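You operate a simulated robot arm through the tools that you are given. There is no shell and no other tool. Be economical: measure what you need, move in short steps, check, and stop when the job is done.

You are at the controls of a simulated robot arm. One attempt, no reset.

## Task
Seat the card terminal in its cradle, lock the latch and press the link button in.

It is judged by the outcome, as a careful person would: the job done as asked, and still so three seconds after it is handed in. It fails if anything else is knocked over, pushed out of place, dropped, spilled or broken.

## Robot
A 6-joint arm with a two-finger parallel gripper, fixed in place. Base frame: the origin is at the foot of the arm, x ahead of it, y to its left, z up; the work surface is at about z = 0. Readings come in m, degrees, newtons and seconds.
With the tool pointing down near the work surface it reaches from about 0.12 to 0.5 m from the base axis. Its first joint turns from -72.0 to 72.0 degrees. Payload 0.65 kg.
The tool frame sits at the grasp point between the pads (the TCP): z along the fingers, y along the line on which they close. The tips reach 0.025 m beyond it. Largest opening 0.076 m; finger width 0.018, thickness 0.01; the body of the gripper, 0.036 by 0.078 m, starts 0.045 m behind the TCP.
Orientation is told as [roll, pitch, yaw] about the base's x, y, z axes, in that order, counted from this pose: with the fingers straight down and closing along the base's y, the tool's x points along the base's -x, its y along +y and its z along -z.

## Interface
- The arm moves only by the tool arm_command. Its argument "motion" is a list of rows, each a list of 7 numbers: the shift along the base's x, y, z in m, then the turn, a rotation vector about the base's x, y, z in degrees, then the opening in per cent of the stroke, from 0 (shut) to 100 (fully open). In form: [[tx, ty, tz, rx, ry, rz, hand], ...]. A call has 1 to 20 rows; each row is the pose to reach, as a shift and turn from the pose commanded when the call began. Rows are played at 5 a second. More than 0.05 m and 8.6 degrees between two rows, or a gripper value outside its range, and nothing of the call is played. Where a pose cannot be reached the arm comes as near as it can. A force on the tool above 40 N (or 10 N above the force at the start of the call, whichever is more), or a blocked arm, ends the call early, and 0.2 s more pass. The fingers move at their own pace (about 0.108 m/s each) and stop on an object; they squeeze with about 34 N. The grip force told is the motor's: it shows also when the fingers shut on nothing. Time passes only in rows, and 0.2 s behind the last, so rows that repeat a pose let the fingers close. It gives the time, the measured TCP pose, the force on the tool (base axes), the opening and the grip force at its end, in the units of the frame above (readings bear some noise), with the torque about the TCP (base axes, N m) and any sound that the robot's microphone picked up, and new pictures: "show" is both (left out), scene, wrist or none.
- Cameras (640 x 400 px; columns grow to the right, rows downward): "scene" is fixed at [0.0552, 0.264, 0.4167]; the picture's right is [-0.81, -0.59, 0.00], its down [-0.26, 0.36, -0.90] and it looks along [0.53, -0.72, -0.45] (base axes); focal length 214 px, centre (320, 200). "wrist" rides on the gripper at [0.058, 0.011, -0.081] in the tool frame; the picture's right is [-0.18, 0.98, 0.00], its down [-0.75, -0.14, -0.64] and it looks along [-0.63, -0.12, 0.77] (tool axes); focal length 243 px, centre (320, 200). There is no depth. A picture from a camera that has moved, and an enlarged one, comes with that camera's place and axes in the base frame and with its lens.
- inspect(camera, box): a new picture of the part [left, top, right, bottom] of that camera's present view, enlarged. No time passes.
- close_job(): hands the job in; it is judged then, once.

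Go step by step. Nothing tells you positions but the pictures and the camera data: compare them with the known pose of the tool, close in by small moves and look again before you grip or let go. The budget is 120 turns and 200 pictures, counting those below and the enlarged ones. Unless the task says otherwise, let go and move clear before handing in, and close with one line.

The tools are called after "Request:" as a command line: name --pt "numbers of a row" for each row, then --argument value for the rest, lists and objects as JSON in quotes. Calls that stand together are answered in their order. arm_command: Moves the arm, as the interface text tells. Its arguments: {"type":"object","properties":{"motion":{"type":"array","items":{"type":"array","items":{"type":"number"}}},"show":{"type":"string","enum":["both","scene","wrist","none"]}},"required":["motion"]} The other tools are called the same way: inspect (camera, box) takes an enlarged picture of a part of a camera's view; close_job () hands the job in.

At the start:

```text
time: 0.0
tool_pos: [0.2381, 0.0323, 0.3922]
ee_rot: [0.1, -0.1, 0.0]
ft_force: [0.7, -0.4, -0.7]
ft_torque: [0.01, 0.02, 0.02]
finger_gap: 0.0758
grasp_force: 0.0
```

scene: 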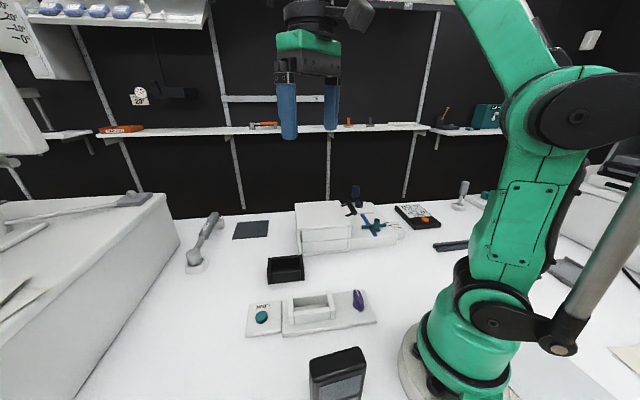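
wrist: 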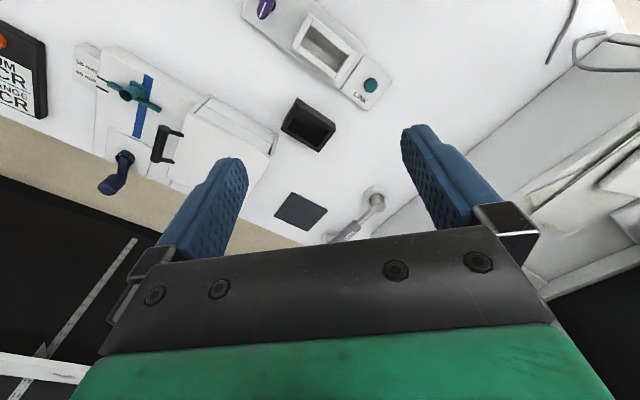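

I see a white cradle with a pocket, a purple latch on one side and a teal link button on the other; the dark terminal stands nearest the scene camera. I'll enlarge these first.

Request:
inspect --camera "scene" --box '[230, 240, 400, 400]'

Request:
inspect --camera "wrist" --box '[220, 0, 420, 125]'

```text
2.50 times, centred on (315, 320) of scene
camera zoom: at [0.0552, 0.264, 0.4167], right [-0.81, -0.59, 0.0], down [-0.26, 0.36, -0.9], along [0.53, -0.72, -0.45], focal length 536 px, centre (332, -100)
```

zoom: 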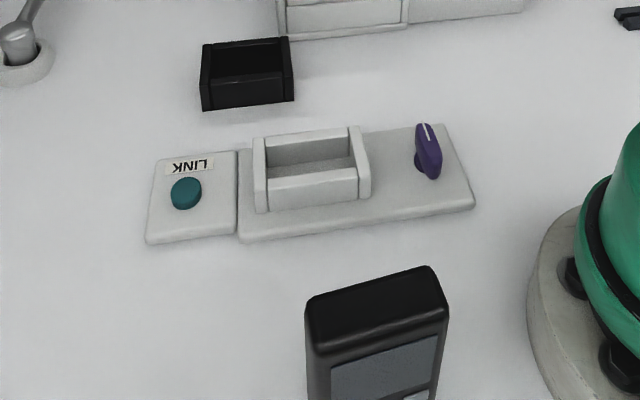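

```text
3.20 times, centred on (320, 62) of wrist
camera zoom: at [0.1809, 0.0438, 0.4732], right [0.18, 0.98, 0.0], down [0.75, -0.14, 0.64], along [0.63, -0.12, -0.77], focal length 776 px, centre (320, 640)
```

zoom: 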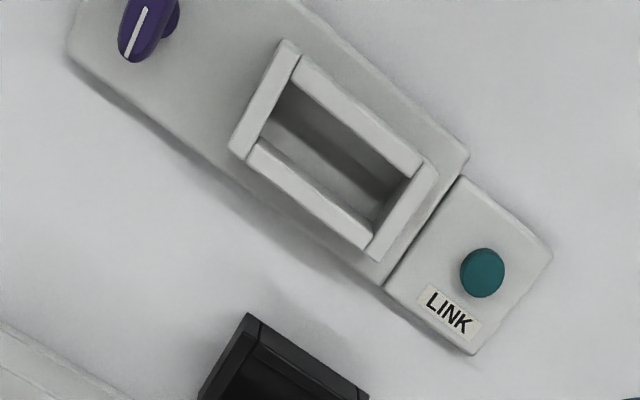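

The cradle is near (0.233, 0.05), with its long axis about 45° in x-y. The button is near (0.308, 0.113), the latch near (0.173, -0.03) and the terminal roughly at (0.13, 0.12). I'll turn the wrist camera towards +y to see the terminal properly.

Request:
arm_command --pt "-0.01 0 0 0 0 8 100" --pt "-0.02 0 0 0 0 16 100" --pt "-0.03 0 0 0 0 24 100" --pt "-0.04 0 0 0 0 32 100" --pt "-0.05 0 0 0 0 40 100" --pt "-0.06 0 0 0 0 48 100" --pt "-0.07 0 0 0 0 56 100" --pt "-0.075 0 0 0 0 64 100" --pt "-0.08 0 0 0 0 72 100" --pt "-0.08 0 0 0 0 80 100"

```text
time: 2.2
tool_pos: [0.1585, 0.0334, 0.3918]
ee_rot: [0.0, 0.0, 80.2]
ft_force: [0.3, -0.5, 0.3]
ft_torque: [-0.02, -0.02, 0.04]
finger_gap: 0.076
grasp_force: 0.1
camera wrist: at [0.1389, -0.0224, 0.4731], right [-0.94, 0.35, 0.0], down [0.27, 0.72, 0.64], along [0.22, 0.6, -0.77], focal length 243 px, centre (320, 200)
```

scene: 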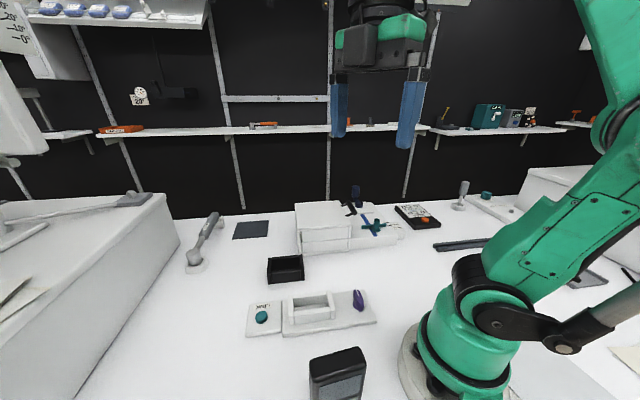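
wrist: 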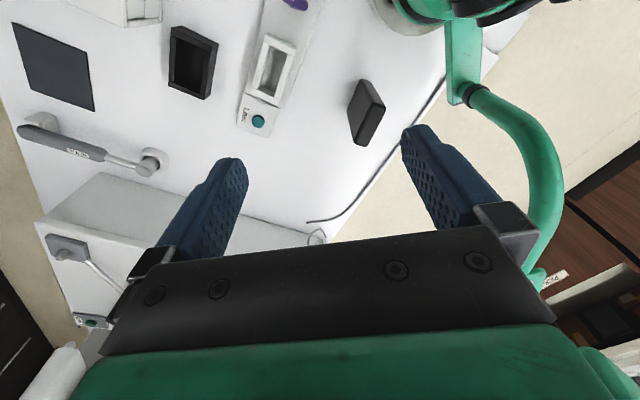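

Request:
inspect --camera "wrist" --box '[230, 0, 420, 160]'

```text
2.50 times, centred on (325, 80) of wrist
camera zoom: at [0.1389, -0.0224, 0.4731], right [-0.94, 0.35, 0.0], down [0.27, 0.72, 0.64], along [0.22, 0.6, -0.77], focal length 606 px, centre (308, 500)
```

zoom: 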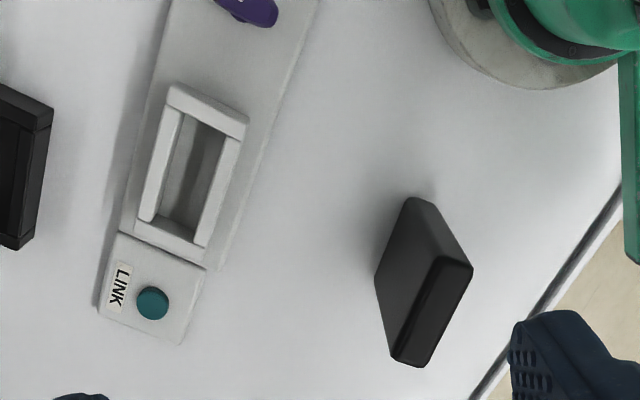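

The terminal is about 0.06 wide, 0.022 thick and 0.132 high, centred near (0.12, 0.137), and its width lies at about 50°. Next I'll lower the camera for a more exact view of the cradle, latch and button.

Request:
arm_command --pt "0.0 -0.02 -0.04 0 0 0 100" --pt "0.0 -0.04 -0.08 0 0 0 100" --pt "0.0 -0.05 -0.12 0 0 0 100" --pt "0.0 -0.05 -0.14 0 0 0 100" --show "wrist"

```text
time: 3.2
tool_pos: [0.1565, -0.0168, 0.2511]
ee_rot: [-0.1, 0.0, 80.1]
ft_force: [0.0, -0.6, -0.9]
ft_torque: [0.02, 0.04, -0.02]
finger_gap: 0.076
grasp_force: 0.0
camera wrist: at [0.1381, -0.0725, 0.3323], right [-0.94, 0.35, 0.0], down [0.27, 0.72, 0.64], along [0.23, 0.6, -0.77], focal length 243 px, centre (320, 200)
```

wrist: 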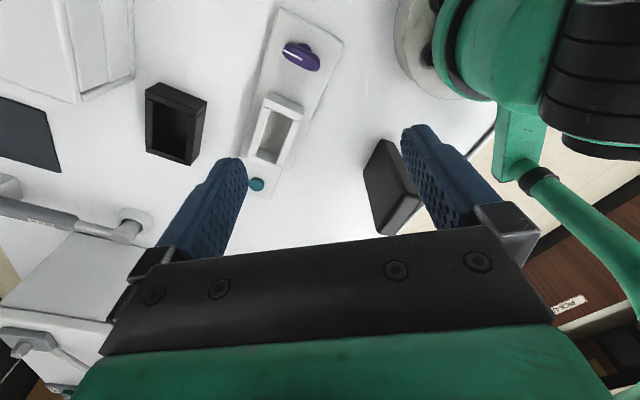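

Request:
inspect --camera "wrist" --box '[230, 0, 390, 100]'

Request:
inspect --camera "wrist" --box '[220, 80, 348, 200]'

Request:
inspect --camera "scene" --box '[240, 270, 400, 370]'

```text
4.00 times, centred on (310, 50) of wrist
camera zoom: at [0.1381, -0.0725, 0.3323], right [-0.94, 0.35, 0.0], down [0.27, 0.72, 0.64], along [0.23, 0.6, -0.77], focal length 970 px, centre (360, 800)
```

zoom: 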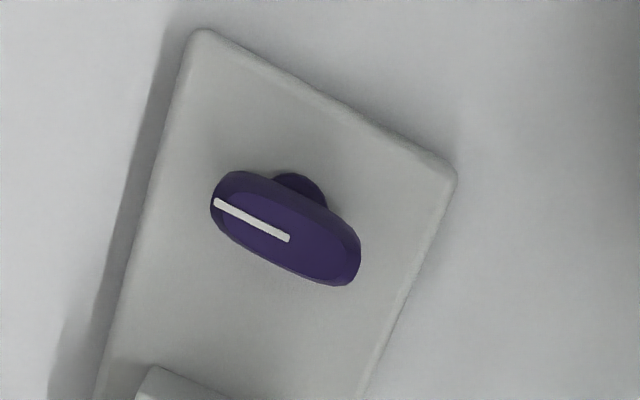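

```text
3.33 times, centred on (284, 140) of wrist
camera zoom: at [0.1381, -0.0725, 0.3323], right [-0.94, 0.35, 0.0], down [0.27, 0.72, 0.64], along [0.23, 0.6, -0.77], focal length 809 px, centre (440, 400)
```

zoom: 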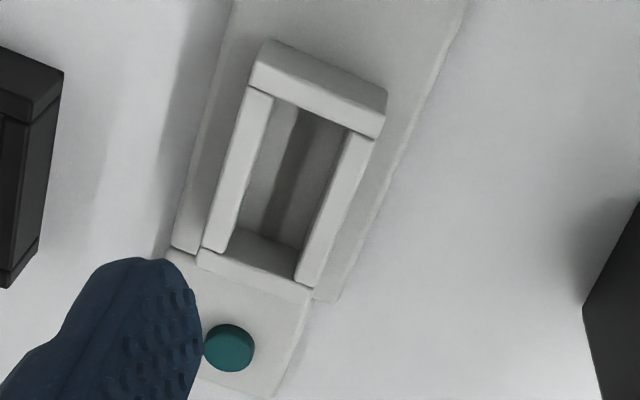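

```text
4.00 times, centred on (320, 320) of scene
camera zoom: at [0.0552, 0.264, 0.4167], right [-0.81, -0.59, 0.0], down [-0.26, 0.36, -0.9], along [0.53, -0.72, -0.45], focal length 858 px, centre (320, -280)
```

zoom: 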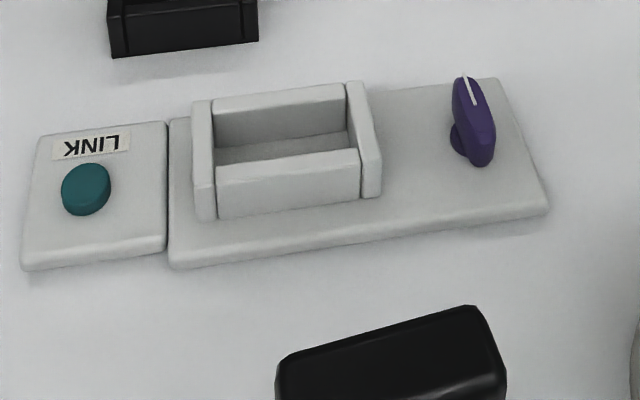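

I put the pocket at centre (0.243, 0.037), axis 45.5°, rim at z≈0.044, about 0.066 × 0.03 inside. Now I'll move above the terminal with yaw 50° and check the alignment.

Request:
arm_command --pt "-0.009 0.038 0.0 0 0 -7.5 100" --pt "-0.018 0.077 0.0 0 0 -15 100" --pt "-0.027 0.115 0.0 0 0 -22.5 100" --pt "-0.0365 0.154 0.0 0 0 -30 100" --pt "-0.0365 0.154 -0.03 0 0 -30 100" --pt "-0.0365 0.154 -0.06 0 0 -30 100"

```text
time: 4.6
tool_pos: [0.1223, 0.1384, 0.1921]
ee_rot: [0.0, 0.0, 50.0]
ft_force: [0.3, -0.1, 0.5]
ft_torque: [0.03, 0.0, 0.0]
finger_gap: 0.0761
grasp_force: 0.1
camera wrist: at [0.0773, 0.0997, 0.274], right [-0.63, 0.77, 0.0], down [0.59, 0.49, 0.64], along [0.5, 0.41, -0.77], focal length 243 px, centre (320, 200)
```

scene: 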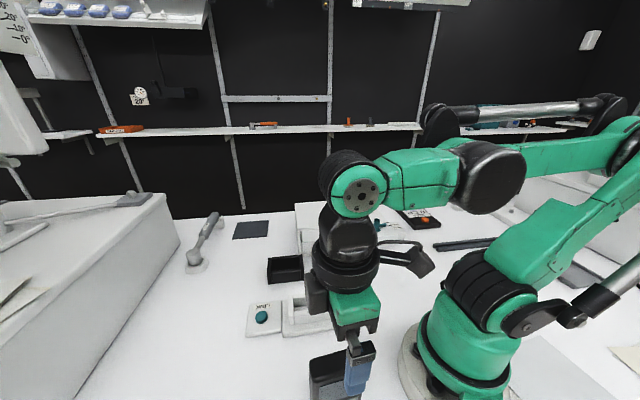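
wrist: 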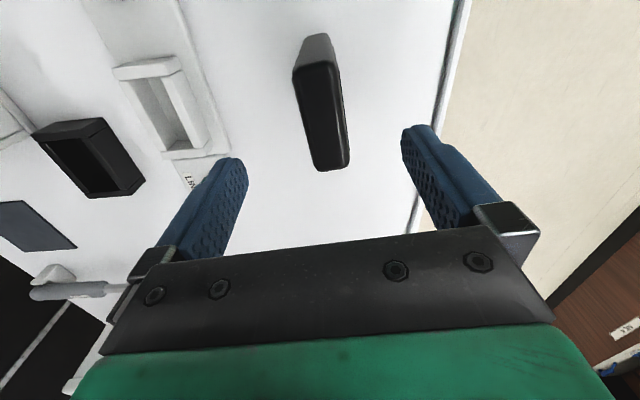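

The terminal top is right between the fingers at about (0.121, 0.138), along 49°. I'll descend to z≈0.10 and close.

Request:
arm_command --pt "-0.001 0 -0.03 0 0 -0.7 100" --pt "-0.001 0 -0.06 0 0 -0.7 100" --pt "-0.001 0 -0.091 0 0 -0.7 100" --pt "-0.001 0 -0.091 0 0 -0.7 100"

```text
time: 5.6
tool_pos: [0.1223, 0.1365, 0.1003]
ee_rot: [0.0, 0.0, 49.4]
ft_force: [-0.7, 0.4, -0.2]
ft_torque: [-0.01, -0.01, 0.05]
finger_gap: 0.0759
grasp_force: 0.0
camera wrist: at [0.0762, 0.1, 0.1817], right [-0.63, 0.78, 0.0], down [0.6, 0.48, 0.64], along [0.5, 0.4, -0.77], focal length 243 px, centre (320, 200)
```

scene: 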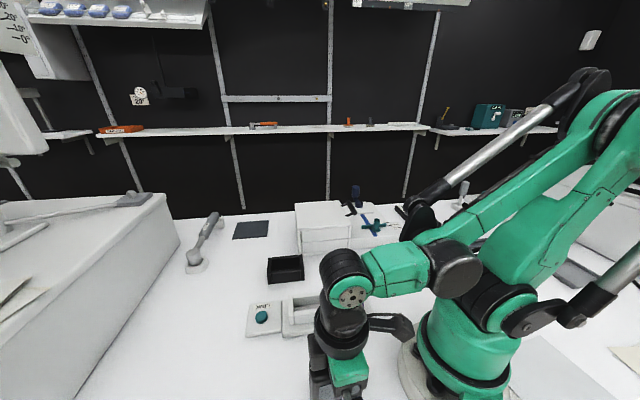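
wrist: 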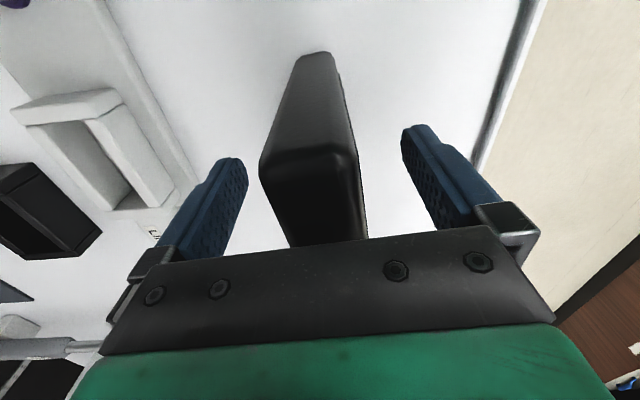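

The fingers straddle the terminal almost centrally. Closing the grip.

Request:
arm_command --pt "0.001 -0.001 0 0 0 0 60" --pt "0.001 -0.001 0 0 0 0 35" --pt "0.001 -0.001 0 0 0 0 0" --pt "0.001 -0.001 0 0 0 0 0" --show "wrist"

```text
time: 6.6
tool_pos: [0.1218, 0.1346, 0.1017]
ee_rot: [0.0, 0.1, 49.3]
ft_force: [0.4, 0.4, 0.2]
ft_torque: [0.0, 0.0, -0.04]
finger_gap: 0.0259
grasp_force: 33.8
camera wrist: at [0.077, 0.0986, 0.182], right [-0.63, 0.78, 0.0], down [0.6, 0.48, 0.64], along [0.5, 0.4, -0.77], focal length 243 px, centre (320, 200)
```

wrist: 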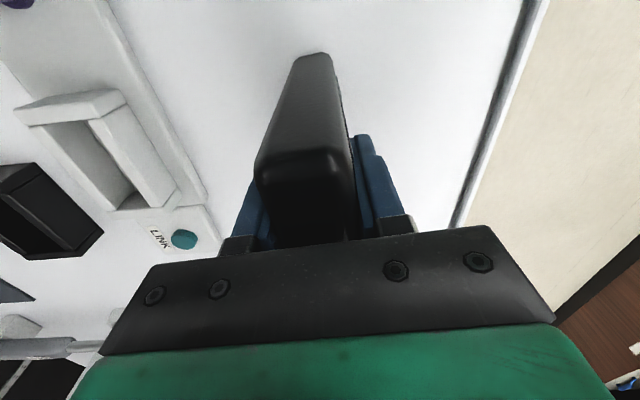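

The terminal is held (gap 0.026). I'll lift, carry it over the pocket, hover with its bottom about 15 mm above the rim, and look.

Request:
arm_command --pt "0 0 0.04 0 0 0 0" --pt "0 0 0.08 0 0 0 0" --pt "0.03 -0.025 0.08 0 0 -1 0" --pt "0.06 -0.05 0.08 0 0 -2 0" --pt "0.09 -0.075 0.08 0 0 -3 0" --pt "0.12 -0.0995 0.08 0 0 -3.8 0" --pt "0.12 -0.0995 0.06 0 0 -3.8 0" --pt "0.12 -0.0995 0.06 0 0 -3.8 0"

Request:
inspect --camera "scene" --box '[240, 250, 400, 350]'

Request:
inspect --camera "wrist" --box '[160, 0, 480, 200]'

```text
time: 8.4
tool_pos: [0.2408, 0.0354, 0.1606]
ee_rot: [0.0, 0.0, 45.6]
ft_force: [0.6, -0.8, -2.3]
ft_torque: [0.04, 0.02, 0.02]
finger_gap: 0.0263
grasp_force: 34.2
camera wrist: at [0.1938, 0.001, 0.2414], right [-0.57, 0.82, 0.0], down [0.63, 0.44, 0.64], along [0.53, 0.37, -0.77], focal length 243 px, centre (320, 200)
```

scene: 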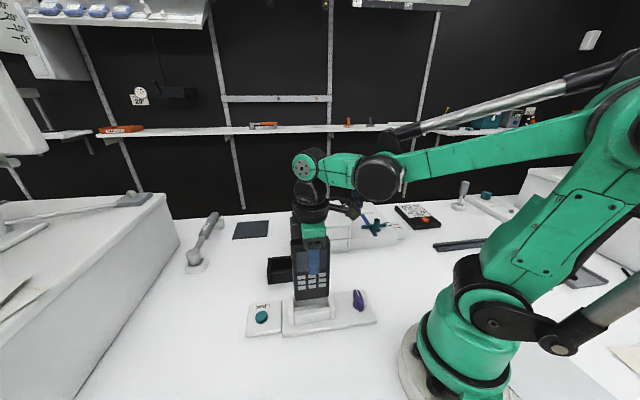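
wrist: 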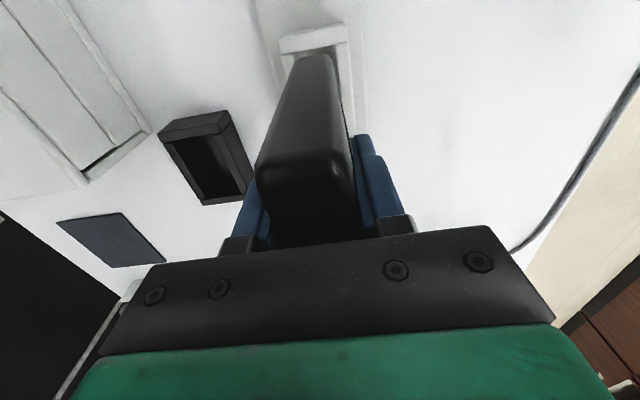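

```text
4.00 times, centred on (320, 300) of scene
camera zoom: at [0.0553, 0.264, 0.4167], right [-0.81, -0.59, 0.0], down [-0.26, 0.36, -0.9], along [0.53, -0.72, -0.45], focal length 858 px, centre (320, -200)
```

zoom: 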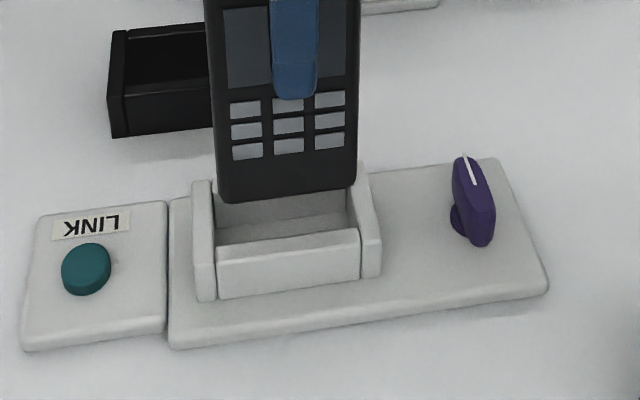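

```text
2.00 times, centred on (320, 100) of wrist
camera zoom: at [0.1938, 0.001, 0.2414], right [-0.57, 0.82, 0.0], down [0.63, 0.44, 0.64], along [0.53, 0.37, -0.77], focal length 485 px, centre (320, 400)
```

zoom: 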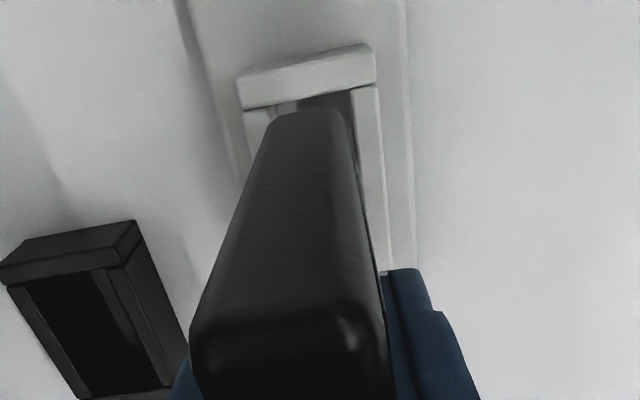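

The alignment looks close, but the pocket's short-axis centre is uncertain by a few millimetres. I'll zoom in further to separate the rim's inner and outer edges.

Request:
inspect --camera "scene" --box '[280, 285, 344, 330]'

Request:
inspect --camera "wrist" --box '[268, 10, 368, 80]'

```text
8.89 times, centred on (312, 308) of scene
camera zoom: at [0.0553, 0.264, 0.4167], right [-0.81, -0.59, 0.0], down [-0.26, 0.36, -0.9], along [0.53, -0.72, -0.45], focal length 1906 px, centre (391, -756)
```

zoom: 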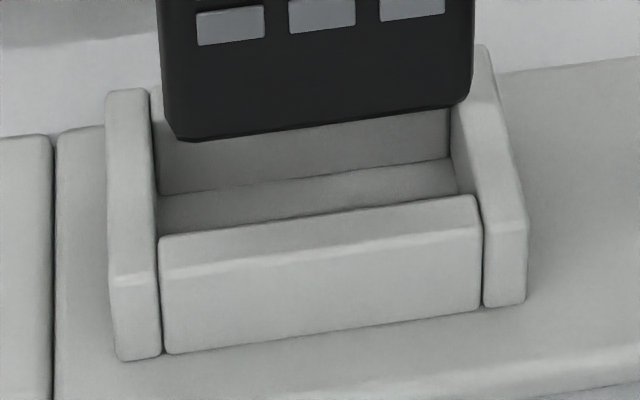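

```text
5.71 times, centred on (318, 45) of wrist
camera zoom: at [0.1938, 0.001, 0.2414], right [-0.57, 0.82, 0.0], down [0.63, 0.44, 0.64], along [0.53, 0.37, -0.77], focal length 1386 px, centre (331, 1086)
```

zoom: 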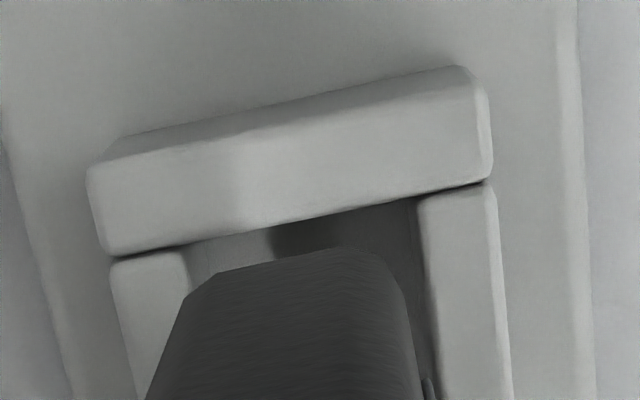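

From the finer view the pocket is about 0.029 × 0.069 with the rim at 0.038, and the terminal is within about 1 mm of centre. I'll make a small correction and descend to just inside the rim.

Request:
arm_command --pt "0.0003 0.0011 -0.01 0 0 0 0" --pt "0.0003 0.0011 -0.018 0 0 0 0" --pt "0.0003 0.0011 -0.024 0 0 0 0" --pt "0.0003 0.0011 -0.03 0 0 0 0" --show "none"

Request:
inspect --camera "scene" --box '[280, 285, 344, 330]'

Request:
inspect --camera "wrist" --box '[268, 10, 368, 80]'

```text
time: 9.4
tool_pos: [0.2412, 0.0382, 0.1326]
ee_rot: [0.0, 0.0, 45.5]
ft_force: [0.3, 0.0, -3.4]
ft_torque: [-0.01, 0.02, -0.03]
finger_gap: 0.026
grasp_force: 33.7
```

```text
8.89 times, centred on (312, 308) of scene
camera zoom: at [0.0552, 0.264, 0.4167], right [-0.81, -0.59, 0.0], down [-0.26, 0.36, -0.9], along [0.53, -0.72, -0.45], focal length 1906 px, centre (391, -756)
```

zoom: 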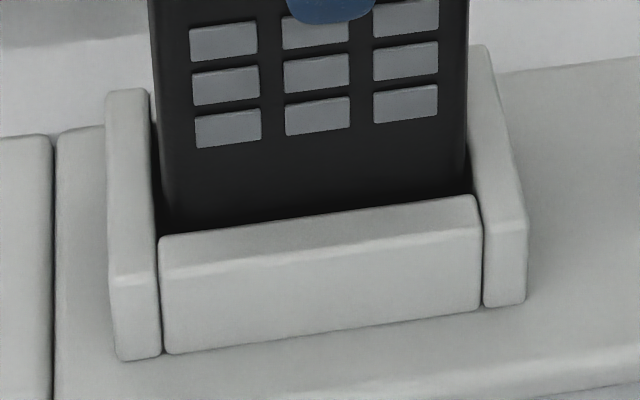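

```text
5.71 times, centred on (318, 45) of wrist
camera zoom: at [0.1937, 0.0035, 0.213], right [-0.57, 0.82, 0.0], down [0.63, 0.44, 0.64], along [0.53, 0.37, -0.77], focal length 1386 px, centre (331, 1086)
```

zoom: 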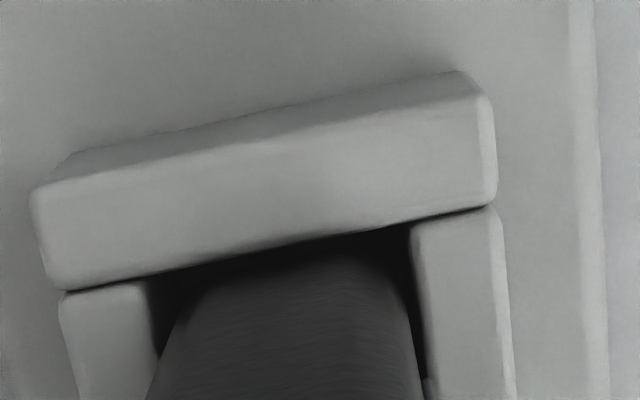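

It has entered the pocket with no contact. I'll continue down in small steps while watching the force.

Request:
arm_command --pt "0 0 -0.004 0 0 0 0" --pt "0 0 -0.008 0 0 0 0" --pt "0 0 -0.012 0 0 0 0" --pt "0 0 -0.015 0 0 0 0" --show "none"

```text
time: 10.4
tool_pos: [0.2415, 0.0371, 0.1162]
ee_rot: [0.0, 0.0, 45.5]
ft_force: [0.6, 0.1, -2.3]
ft_torque: [-0.03, 0.01, 0.05]
finger_gap: 0.0257
grasp_force: 33.6
```

Request:
arm_command --pt "0 0 -0.002 0 0 0 0" --pt "0 0 -0.004 0 0 0 0" --pt "0 0 -0.006 0 0 0 0" --pt "0 0 -0.008 0 0 0 0" --pt "0 0 -0.01 0 0 0 0" --show "none"

Request:
inspect --camera "scene" --box '[280, 285, 344, 330]'

```text
time: 11.6
tool_pos: [0.243, 0.0369, 0.1071]
ee_rot: [0.1, 0.0, 45.4]
ft_force: [-6.4, 2.1, 32.0]
ft_torque: [0.15, 0.2, 0.01]
finger_gap: 0.0258
grasp_force: 33.5
```

```text
8.89 times, centred on (312, 308) of scene
camera zoom: at [0.0552, 0.264, 0.4167], right [-0.81, -0.59, 0.0], down [-0.26, 0.36, -0.9], along [0.53, -0.72, -0.45], focal length 1906 px, centre (391, -756)
```

zoom: 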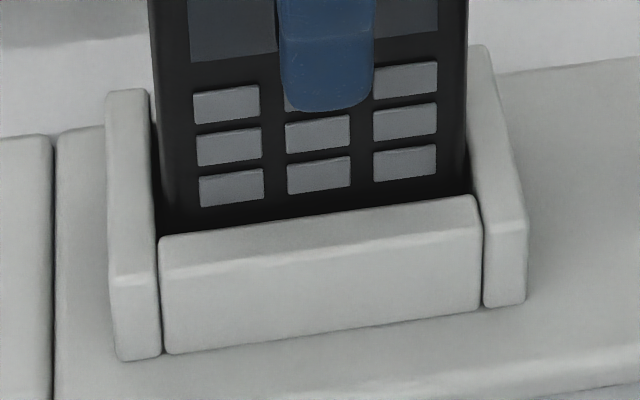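

The terminal has bottomed out on the cradle floor (32 N, bottom at about z = 0.007). I'll ease the load, open and retreat upward.

Request:
arm_command --pt "0 0 0.003 0 0 0 0" --pt "0 0 0.003 0 0 0 60" --pt "0 0 0.003 0 0 0 90" --pt "0 0 0.003 0 0 0 90" --pt "0 0 0.04 0 0 0 90" --pt "0 0 0.08 0 0 0 90" --pt "0 0 0.12 0 0 0 90"

Request:
inspect --camera "scene" --box '[240, 240, 400, 340]'

```text
time: 13.2
tool_pos: [0.2415, 0.0392, 0.2264]
ee_rot: [0.0, 0.0, 45.6]
ft_force: [-0.3, -0.7, 0.6]
ft_torque: [0.01, 0.0, -0.04]
finger_gap: 0.0685
grasp_force: 0.0
camera wrist: at [0.1947, 0.0057, 0.3071], right [-0.57, 0.82, 0.0], down [0.63, 0.44, 0.64], along [0.53, 0.37, -0.77], focal length 243 px, centre (320, 200)
```

scene: 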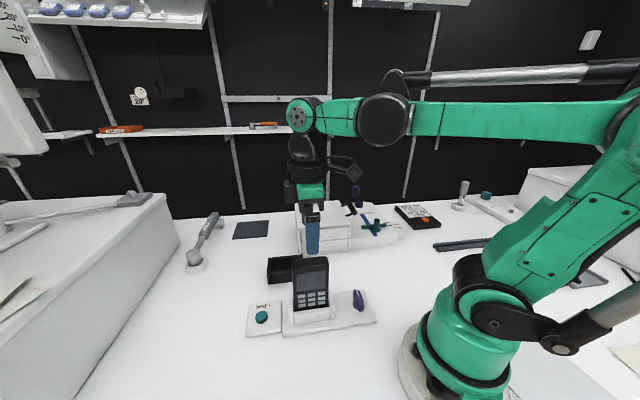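
wrist: 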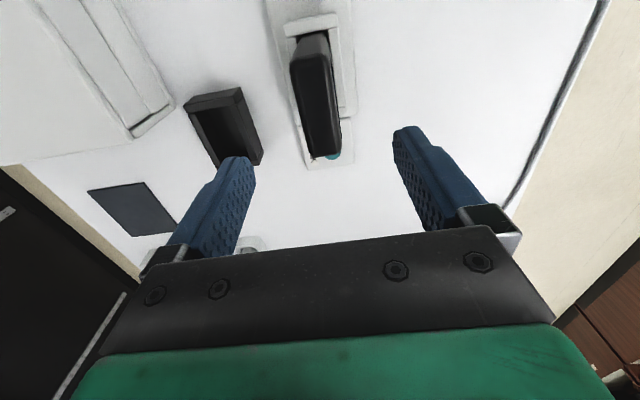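

```text
4.00 times, centred on (320, 290) of scene
camera zoom: at [0.0552, 0.264, 0.4167], right [-0.81, -0.59, 0.0], down [-0.26, 0.36, -0.9], along [0.53, -0.72, -0.45], focal length 858 px, centre (320, -160)
```

zoom: 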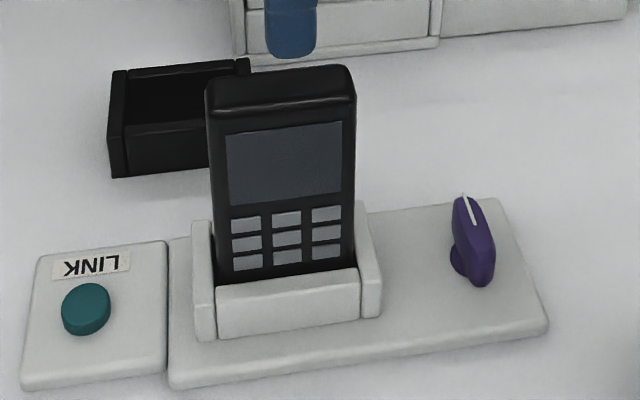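

The terminal is seated and upright. The latch tab pivots near (0.175, -0.031) with its top at about z = 0.035, and its mark points along (+0.7, -0.7), across the cradle. I'll move above it with yaw -45° so the fingers can straddle the tab.

Request:
arm_command --pt "-0.006 -0.006 0 0 0 -8.2 90" --pt "-0.012 -0.012 0 0 0 -16.4 90" --pt "-0.018 -0.018 0 0 0 -24.6 90" --pt "-0.024 -0.025 0 0 0 -32.8 90" --pt "-0.03 -0.031 0 0 0 -41 90" --pt "-0.036 -0.038 0 0 0 -49.2 90" --pt "-0.042 -0.044 0 0 0 -57.4 90" --pt "-0.048 -0.05 0 0 0 -65.6 80" --pt "-0.054 -0.057 0 0 0 -73.8 70" --pt "-0.06 -0.063 0 0 0 -82 60" --pt "-0.0665 -0.07 0 0 0 -90 60" --pt "-0.0665 -0.07 -0.04 0 0 -90 60"

```text
time: 15.8
tool_pos: [0.1768, -0.0325, 0.187]
ee_rot: [0.0, -0.1, -44.6]
ft_force: [-0.2, -0.1, -0.2]
ft_torque: [0.0, 0.01, -0.06]
finger_gap: 0.0455
grasp_force: 0.1
camera wrist: at [0.1433, 0.0158, 0.2674], right [0.82, 0.57, 0.0], down [0.44, -0.63, 0.64], along [0.37, -0.53, -0.77], focal length 243 px, centre (320, 200)
```

scene: 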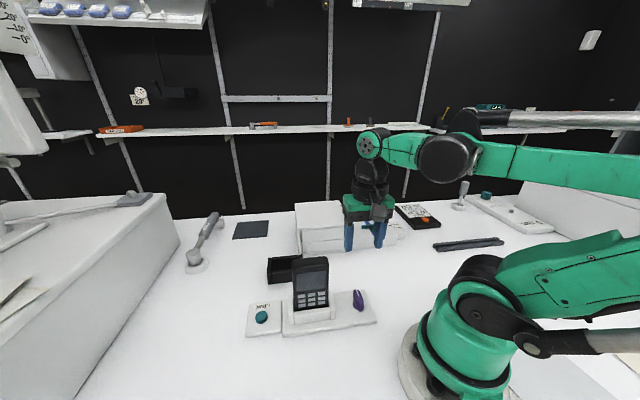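
wrist: 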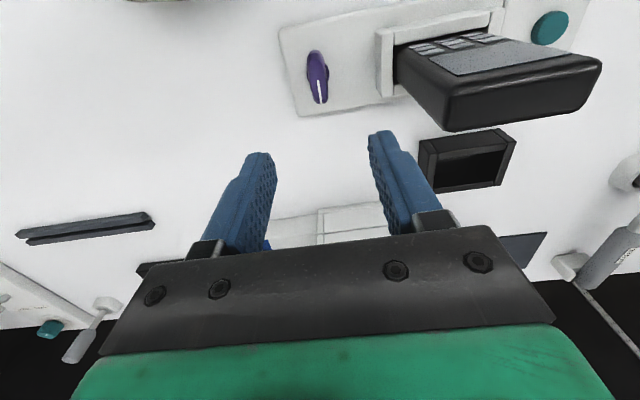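

Request:
inspect --camera "wrist" --box '[270, 20, 398, 120]'

Request:
inspect --camera "scene" --box '[330, 270, 394, 330]'

```text
4.00 times, centred on (334, 70) of wrist
camera zoom: at [0.1433, 0.0158, 0.2674], right [0.82, 0.57, 0.0], down [0.44, -0.63, 0.64], along [0.37, -0.53, -0.77], focal length 970 px, centre (264, 720)
```

zoom: 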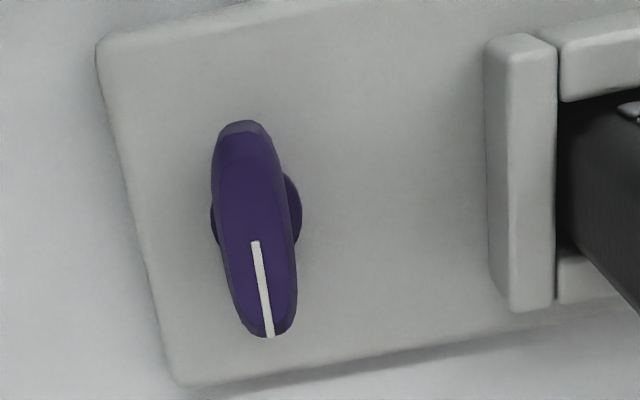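

```text
6.67 times, centred on (362, 300) of scene
camera zoom: at [0.0552, 0.264, 0.4167], right [-0.81, -0.59, 0.0], down [-0.26, 0.36, -0.9], along [0.53, -0.72, -0.45], focal length 1430 px, centre (40, -467)
```

zoom: 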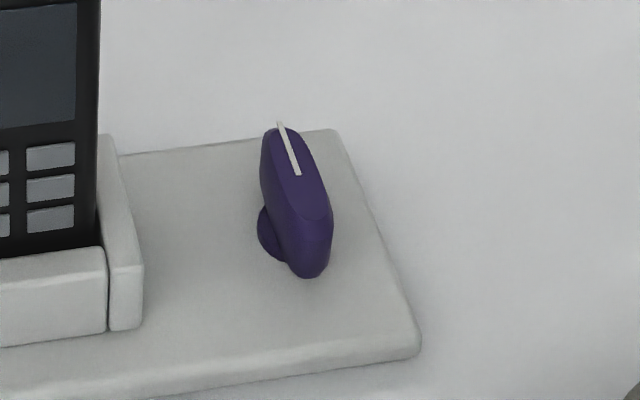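

The latch pivot refines to (0.174, -0.031), the tab lies at -47° with its top at z = 0.036, and it sits on a slightly wider disc. I'll descend to z = 0.046 with yaw -47° and check before gripping.

Request:
arm_command --pt "-0.0028 0.0017 -0.04 0 0 -2.4 60" --pt "-0.0028 0.0017 -0.08 0 0 -2.4 60" --pt "-0.0028 0.0017 -0.11 0 0 -2.4 60" --pt "-0.0028 0.0017 -0.141 0 0 -2.4 60" --pt "-0.0028 0.0017 -0.141 0 0 -2.4 60"

Request:
inspect --camera "scene" --box '[300, 240, 428, 320]'

```text
time: 17.0
tool_pos: [0.1731, -0.0314, 0.0458]
ee_rot: [-0.1, 0.0, -46.8]
ft_force: [-0.3, 0.8, -0.6]
ft_torque: [0.04, 0.02, -0.01]
finger_gap: 0.0459
grasp_force: 0.1
camera wrist: at [0.1417, 0.0185, 0.1263], right [0.84, 0.54, 0.0], down [0.41, -0.65, 0.64], along [0.35, -0.54, -0.77], focal length 243 px, centre (320, 200)
```

scene: 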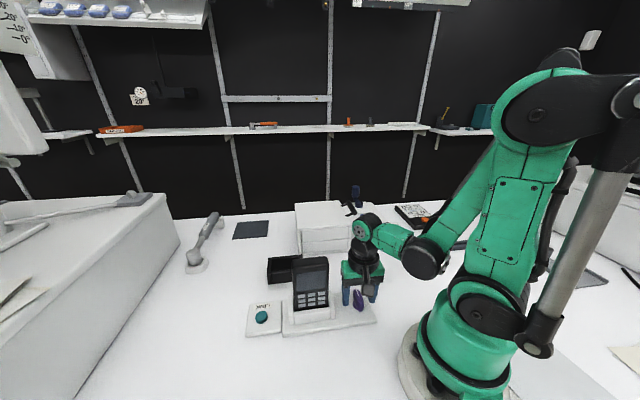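
wrist: 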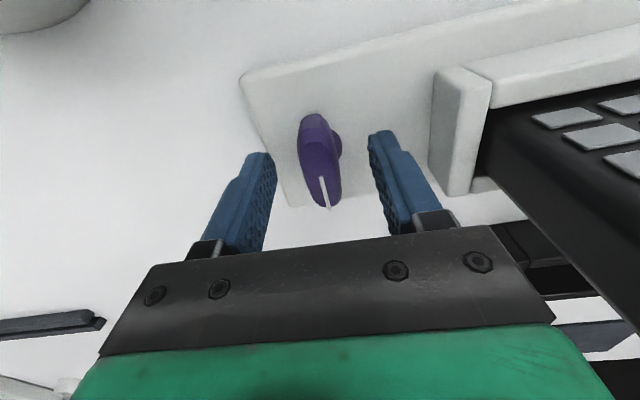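

```text
5.00 times, centred on (364, 280) of scene
camera zoom: at [0.0552, 0.264, 0.4167], right [-0.81, -0.59, 0.0], down [-0.26, 0.36, -0.9], along [0.53, -0.72, -0.45], focal length 1072 px, centre (100, -200)
```

zoom: 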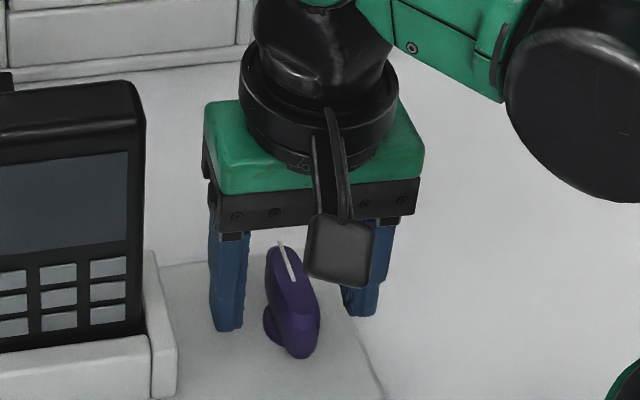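

The fingers straddle the tab centrally and are clear of the terminal. Closing on the tab.

Request:
arm_command --pt "0 0 0 0 0 0 35" --pt "0 0 0 0 0 0 15" --pt "0 0 0 0 0 0 0" --pt "0 0 0 0 0 0 0" --show "none"

Request:
inspect --camera "wrist" --box '[220, 60, 420, 260]'

```text
time: 18.0
tool_pos: [0.173, -0.0312, 0.0448]
ee_rot: [0.2, 0.0, -46.8]
ft_force: [7.4, 6.9, -15.2]
ft_torque: [0.02, -0.08, 0.53]
finger_gap: 0.0158
grasp_force: 34.8
```

```text
2.00 times, centred on (320, 160) of wrist
camera zoom: at [0.1419, 0.0186, 0.1264], right [0.84, 0.54, 0.0], down [0.41, -0.65, 0.64], along [0.35, -0.54, -0.77], focal length 485 px, centre (320, 280)
```

zoom: 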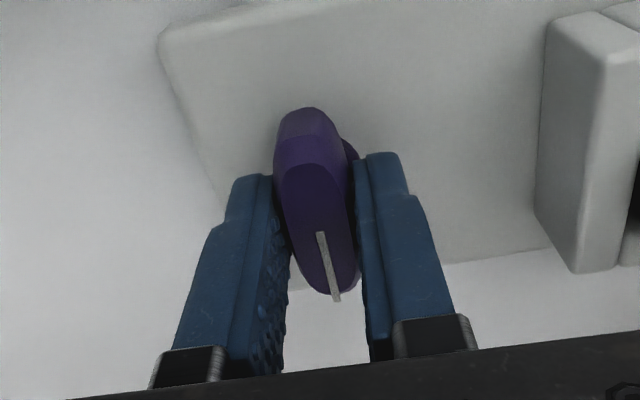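

I have the tab. First I'll test a small turn of +16° (mark swinging towards the terminal), with a 1 mm centring correction.

Request:
arm_command --pt "0.0008 0.0006 0.001 0 0 2 0" --pt "0.0008 0.0006 0.001 0 0 7 0" --pt "0.0008 0.0006 0.001 0 0 12 0" --pt "0.0008 0.0006 0.001 0 0 18 0" --show "none"

Request:
inspect --camera "scene" --box '[300, 240, 428, 320]'

```text
time: 18.8
tool_pos: [0.172, -0.0304, 0.0456]
ee_rot: [-0.3, 0.0, -35.7]
ft_force: [-0.6, -3.6, -9.6]
ft_torque: [0.54, 0.14, -0.05]
finger_gap: 0.016
grasp_force: 34.6
stopped in row 4: the force on the tool passed its limit at 42 N (the readings are from after the stop); the commanded pose is now the measured one
```

```text
5.00 times, centred on (364, 280) of scene
camera zoom: at [0.0553, 0.264, 0.4167], right [-0.81, -0.59, 0.0], down [-0.26, 0.36, -0.9], along [0.53, -0.72, -0.45], focal length 1072 px, centre (100, -200)
```

zoom: 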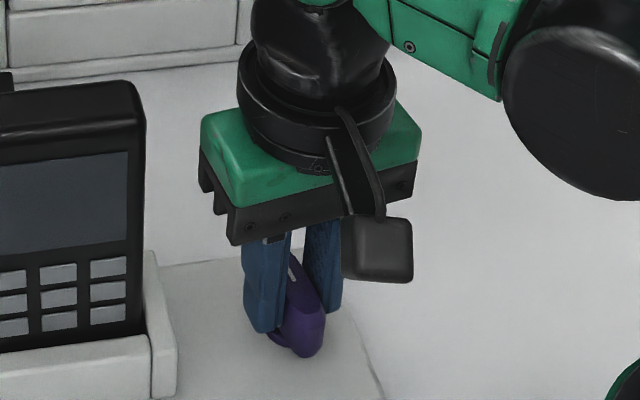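

A force limit stopped the turn after about 11°. I'll check whether the tab turned with the fingers.

Request:
inspect --camera "wrist" --box '[220, 60, 420, 260]'

Request:
inspect --camera "scene" --box '[330, 270, 394, 330]'

```text
2.00 times, centred on (320, 160) of wrist
camera zoom: at [0.1332, 0.0121, 0.1269], right [0.72, 0.69, -0.01], down [0.53, -0.55, 0.64], along [0.44, -0.47, -0.76], focal length 485 px, centre (320, 280)
```

zoom: 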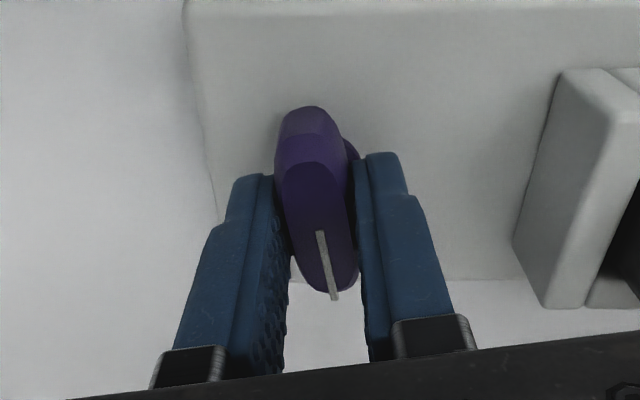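

```text
6.67 times, centred on (362, 300) of scene
camera zoom: at [0.0553, 0.264, 0.4167], right [-0.81, -0.59, 0.0], down [-0.26, 0.36, -0.9], along [0.53, -0.72, -0.45], focal length 1430 px, centre (40, -467)
```

zoom: 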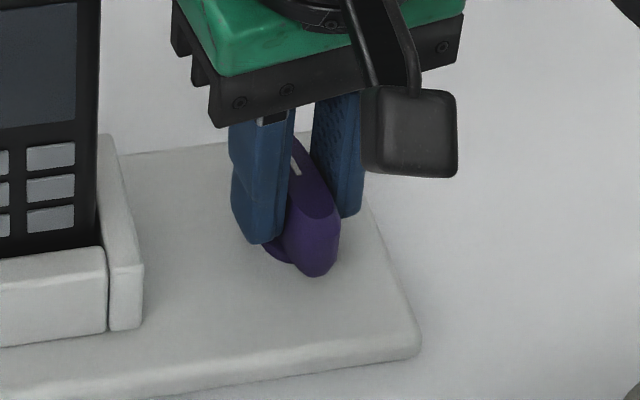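

The tab did turn with the fingers, so that direction is free and the stop came from a slight off-centre strain. I'll continue in finer steps about the relaxed position.

Request:
arm_command --pt "0 0 -0.0005 0 0 3 0" --pt "0 0 -0.0005 0 0 6 0" --pt "0 0 -0.0005 0 0 9 0" --pt "0 0 -0.0005 0 0 12 0" --show "none"

```text
time: 19.8
tool_pos: [0.172, -0.0317, 0.0447]
ee_rot: [-0.3, -0.1, -23.6]
ft_force: [-7.3, -3.9, -31.8]
ft_torque: [0.26, -0.2, -0.04]
finger_gap: 0.0161
grasp_force: 35.1
```

The tool is being pulled down by about 32 N, so I'm probably slightly high relative to the tab. I'll lower by 2 mm and see whether the force relaxes.

Request:
arm_command --pt "0 0 -0.001 0 0 0 0" --pt "0 0 -0.002 0 0 0 0" --pt "0 0 -0.002 0 0 0 0" --show "none"

```text
time: 20.3
tool_pos: [0.1738, -0.0324, 0.0451]
ee_rot: [-0.3, 0.0, -23.5]
ft_force: [-5.2, -2.9, 36.0]
ft_torque: [0.36, -0.73, -0.01]
finger_gap: 0.0155
grasp_force: 34.8
stopped in row 2: the force on the tool passed its limit at 92 N (the readings are from after the stop); the commanded pose is now the measured one
```

The coupling is very stiff, and small height errors give large forces. I'll release and re-grip at this angle to shed the strain.

Request:
arm_command --pt "0 0 0.0005 0 0 0 40" --pt "0 0 0.001 0 0 0 40" --pt "0 0 0.001 0 0 0 40" --show "none"

Request:
inspect --camera "wrist" --box '[220, 60, 420, 260]'

Request:
inspect --camera "scene" --box '[300, 240, 428, 320]'

```text
time: 21.1
tool_pos: [0.1735, -0.032, 0.0447]
ee_rot: [-0.2, 0.0, -23.6]
ft_force: [0.0, 0.3, -0.1]
ft_torque: [-0.03, 0.04, -0.04]
finger_gap: 0.0302
grasp_force: 0.0
```

```text
2.00 times, centred on (320, 160) of wrist
camera zoom: at [0.1253, 0.0023, 0.1268], right [0.56, 0.83, -0.01], down [0.63, -0.43, 0.64], along [0.53, -0.37, -0.77], focal length 485 px, centre (320, 280)
```

zoom: 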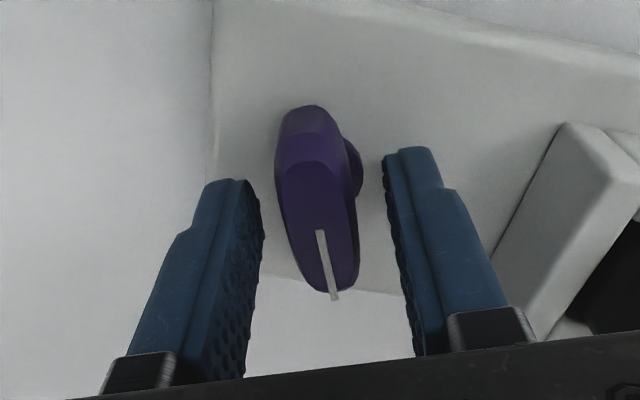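

```text
5.00 times, centred on (364, 280) of scene
camera zoom: at [0.0552, 0.264, 0.4167], right [-0.81, -0.59, 0.0], down [-0.26, 0.36, -0.9], along [0.53, -0.72, -0.45], focal length 1072 px, centre (100, -200)
```

zoom: 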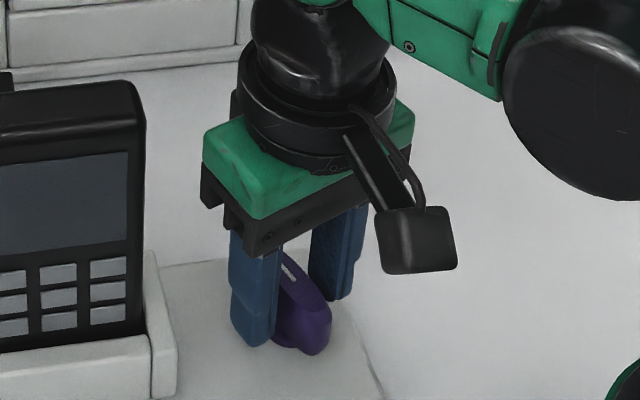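

The tab holds its angle. Instead of clamping, I'll use the fingers as a loose wrench, with the gap slightly above the tab width, so no vertical strain builds up.

Request:
arm_command --pt "0 0 0 0 0 0 26" --pt "0 0 0 0 0 5 26" --pt "0 0 0 0 0 10 26" --pt "0 0 0 0 0 15 26" --pt "0 0 0 0 0 20 26" --pt "0 0 0 0 0 25 26" --pt "0 0 0 0 0 30 26" --pt "0 0 0 0 0 35 26" --pt "0 0 0 0 0 40 26" --show "none"

Request:
inspect --camera "wrist" --box '[220, 60, 420, 260]'

Request:
inspect --camera "scene" --box '[300, 240, 428, 320]'

```text
time: 23.1
tool_pos: [0.1741, -0.0327, 0.0463]
ee_rot: [-0.4, 0.0, 16.3]
ft_force: [0.2, 2.3, -0.9]
ft_torque: [0.04, -0.01, -0.02]
finger_gap: 0.0214
grasp_force: 0.4
```

```text
2.00 times, centred on (320, 160) of wrist
camera zoom: at [0.1155, -0.0375, 0.1269], right [-0.1, 0.99, 0.0], down [0.76, 0.08, 0.64], along [0.64, 0.06, -0.77], focal length 485 px, centre (320, 280)
```

zoom: 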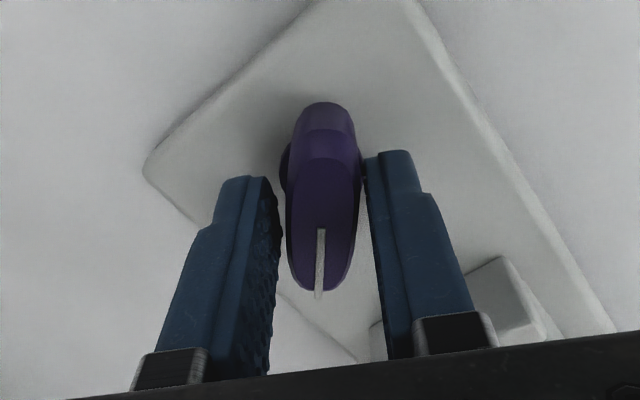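

```text
5.00 times, centred on (364, 280) of scene
camera zoom: at [0.0552, 0.264, 0.4167], right [-0.81, -0.59, 0.0], down [-0.26, 0.36, -0.9], along [0.53, -0.72, -0.45], focal length 1072 px, centre (100, -200)
```

zoom: 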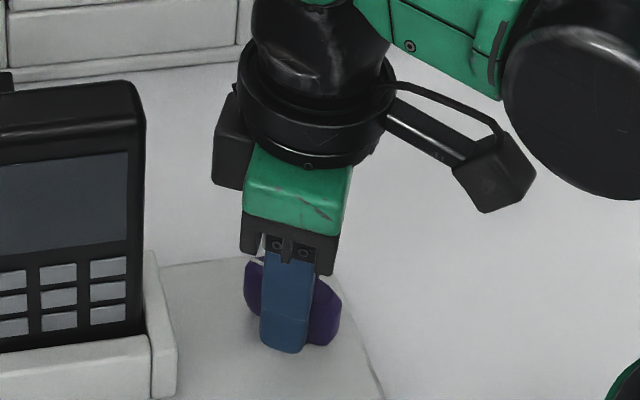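

The loose wrench works with almost no force. I'll continue towards 45° and beyond to find the end stop.

Request:
arm_command --pt "0 0 0 0 0 5 26" --pt "0 0 0 0 0 10 26" --pt "0 0 0 0 0 15 26" --pt "0 0 0 0 0 20 26" --pt "0 0 0 0 0 25 26" --pt "0 0 0 0 0 29 26" --pt "0 0 0 0 0 33 26" --pt "0 0 0 0 0 36 26" --show "none"

Request:
inspect --camera "wrist" --box '[220, 60, 420, 260]'

Request:
inspect --camera "scene" --box '[300, 240, 428, 320]'

```text
time: 24.9
tool_pos: [0.1726, -0.0324, 0.046]
ee_rot: [-0.3, 0.0, 52.4]
ft_force: [0.5, -0.4, 1.1]
ft_torque: [0.0, -0.02, 0.0]
finger_gap: 0.0198
grasp_force: 0.1
```

```text
2.00 times, centred on (320, 160) of wrist
camera zoom: at [0.1292, -0.071, 0.1266], right [-0.67, 0.75, -0.01], down [0.57, 0.51, 0.64], along [0.48, 0.43, -0.77], focal length 485 px, centre (320, 280)
```

zoom: 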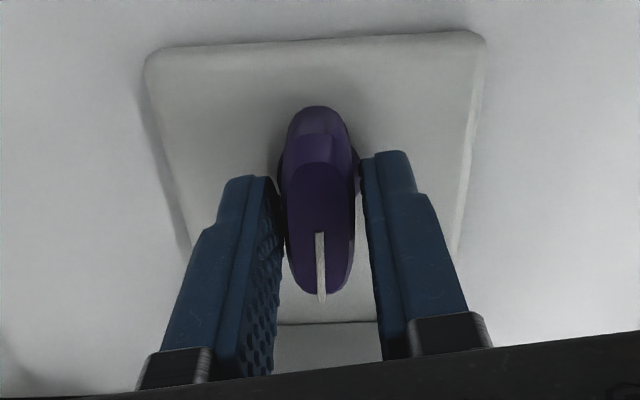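

```text
5.00 times, centred on (364, 280) of scene
camera zoom: at [0.0552, 0.264, 0.4167], right [-0.81, -0.59, 0.0], down [-0.26, 0.36, -0.9], along [0.53, -0.72, -0.45], focal length 1072 px, centre (100, -200)
```

zoom: 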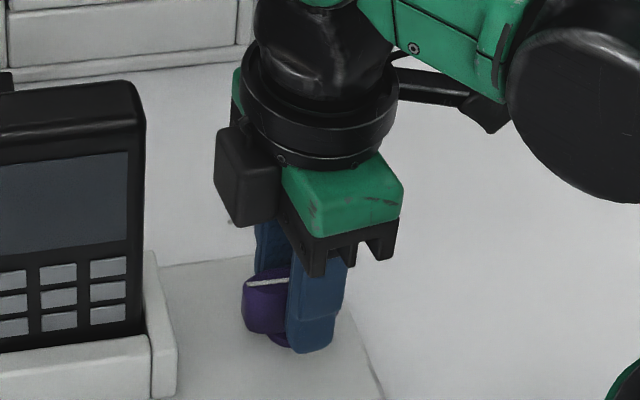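

The tab is now at roughly 43°, pointing at the terminal, with no stop felt yet. I'll turn a bit further in small steps.

Request:
arm_command --pt "0 0 0 0 0 2 26" --pt "0 0 0 0 0 4 26" --pt "0 0 0 0 0 6 26" --pt "0 0 0 0 0 8 26" --show "none"

Request:
inspect --camera "wrist" --box '[220, 60, 420, 260]'

```text
time: 25.9
tool_pos: [0.1731, -0.0313, 0.0451]
ee_rot: [-0.3, 0.0, 60.3]
ft_force: [2.1, -2.8, -1.1]
ft_torque: [0.0, 0.03, -0.04]
finger_gap: 0.0223
grasp_force: 1.3
```

```text
2.00 times, centred on (320, 160) of wrist
camera zoom: at [0.1355, -0.0765, 0.1266], right [-0.76, 0.65, -0.01], down [0.49, 0.59, 0.64], along [0.42, 0.49, -0.77], focal length 485 px, centre (320, 280)
```

zoom: 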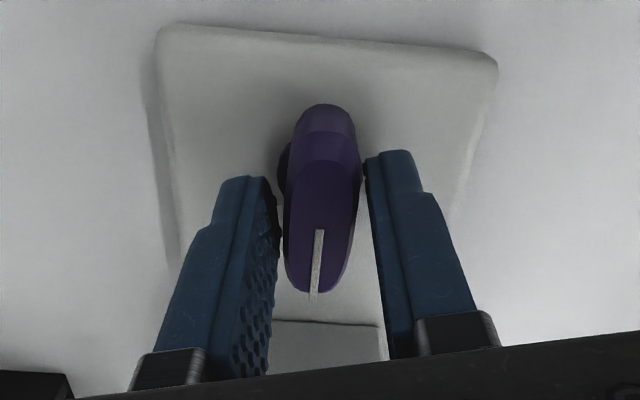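

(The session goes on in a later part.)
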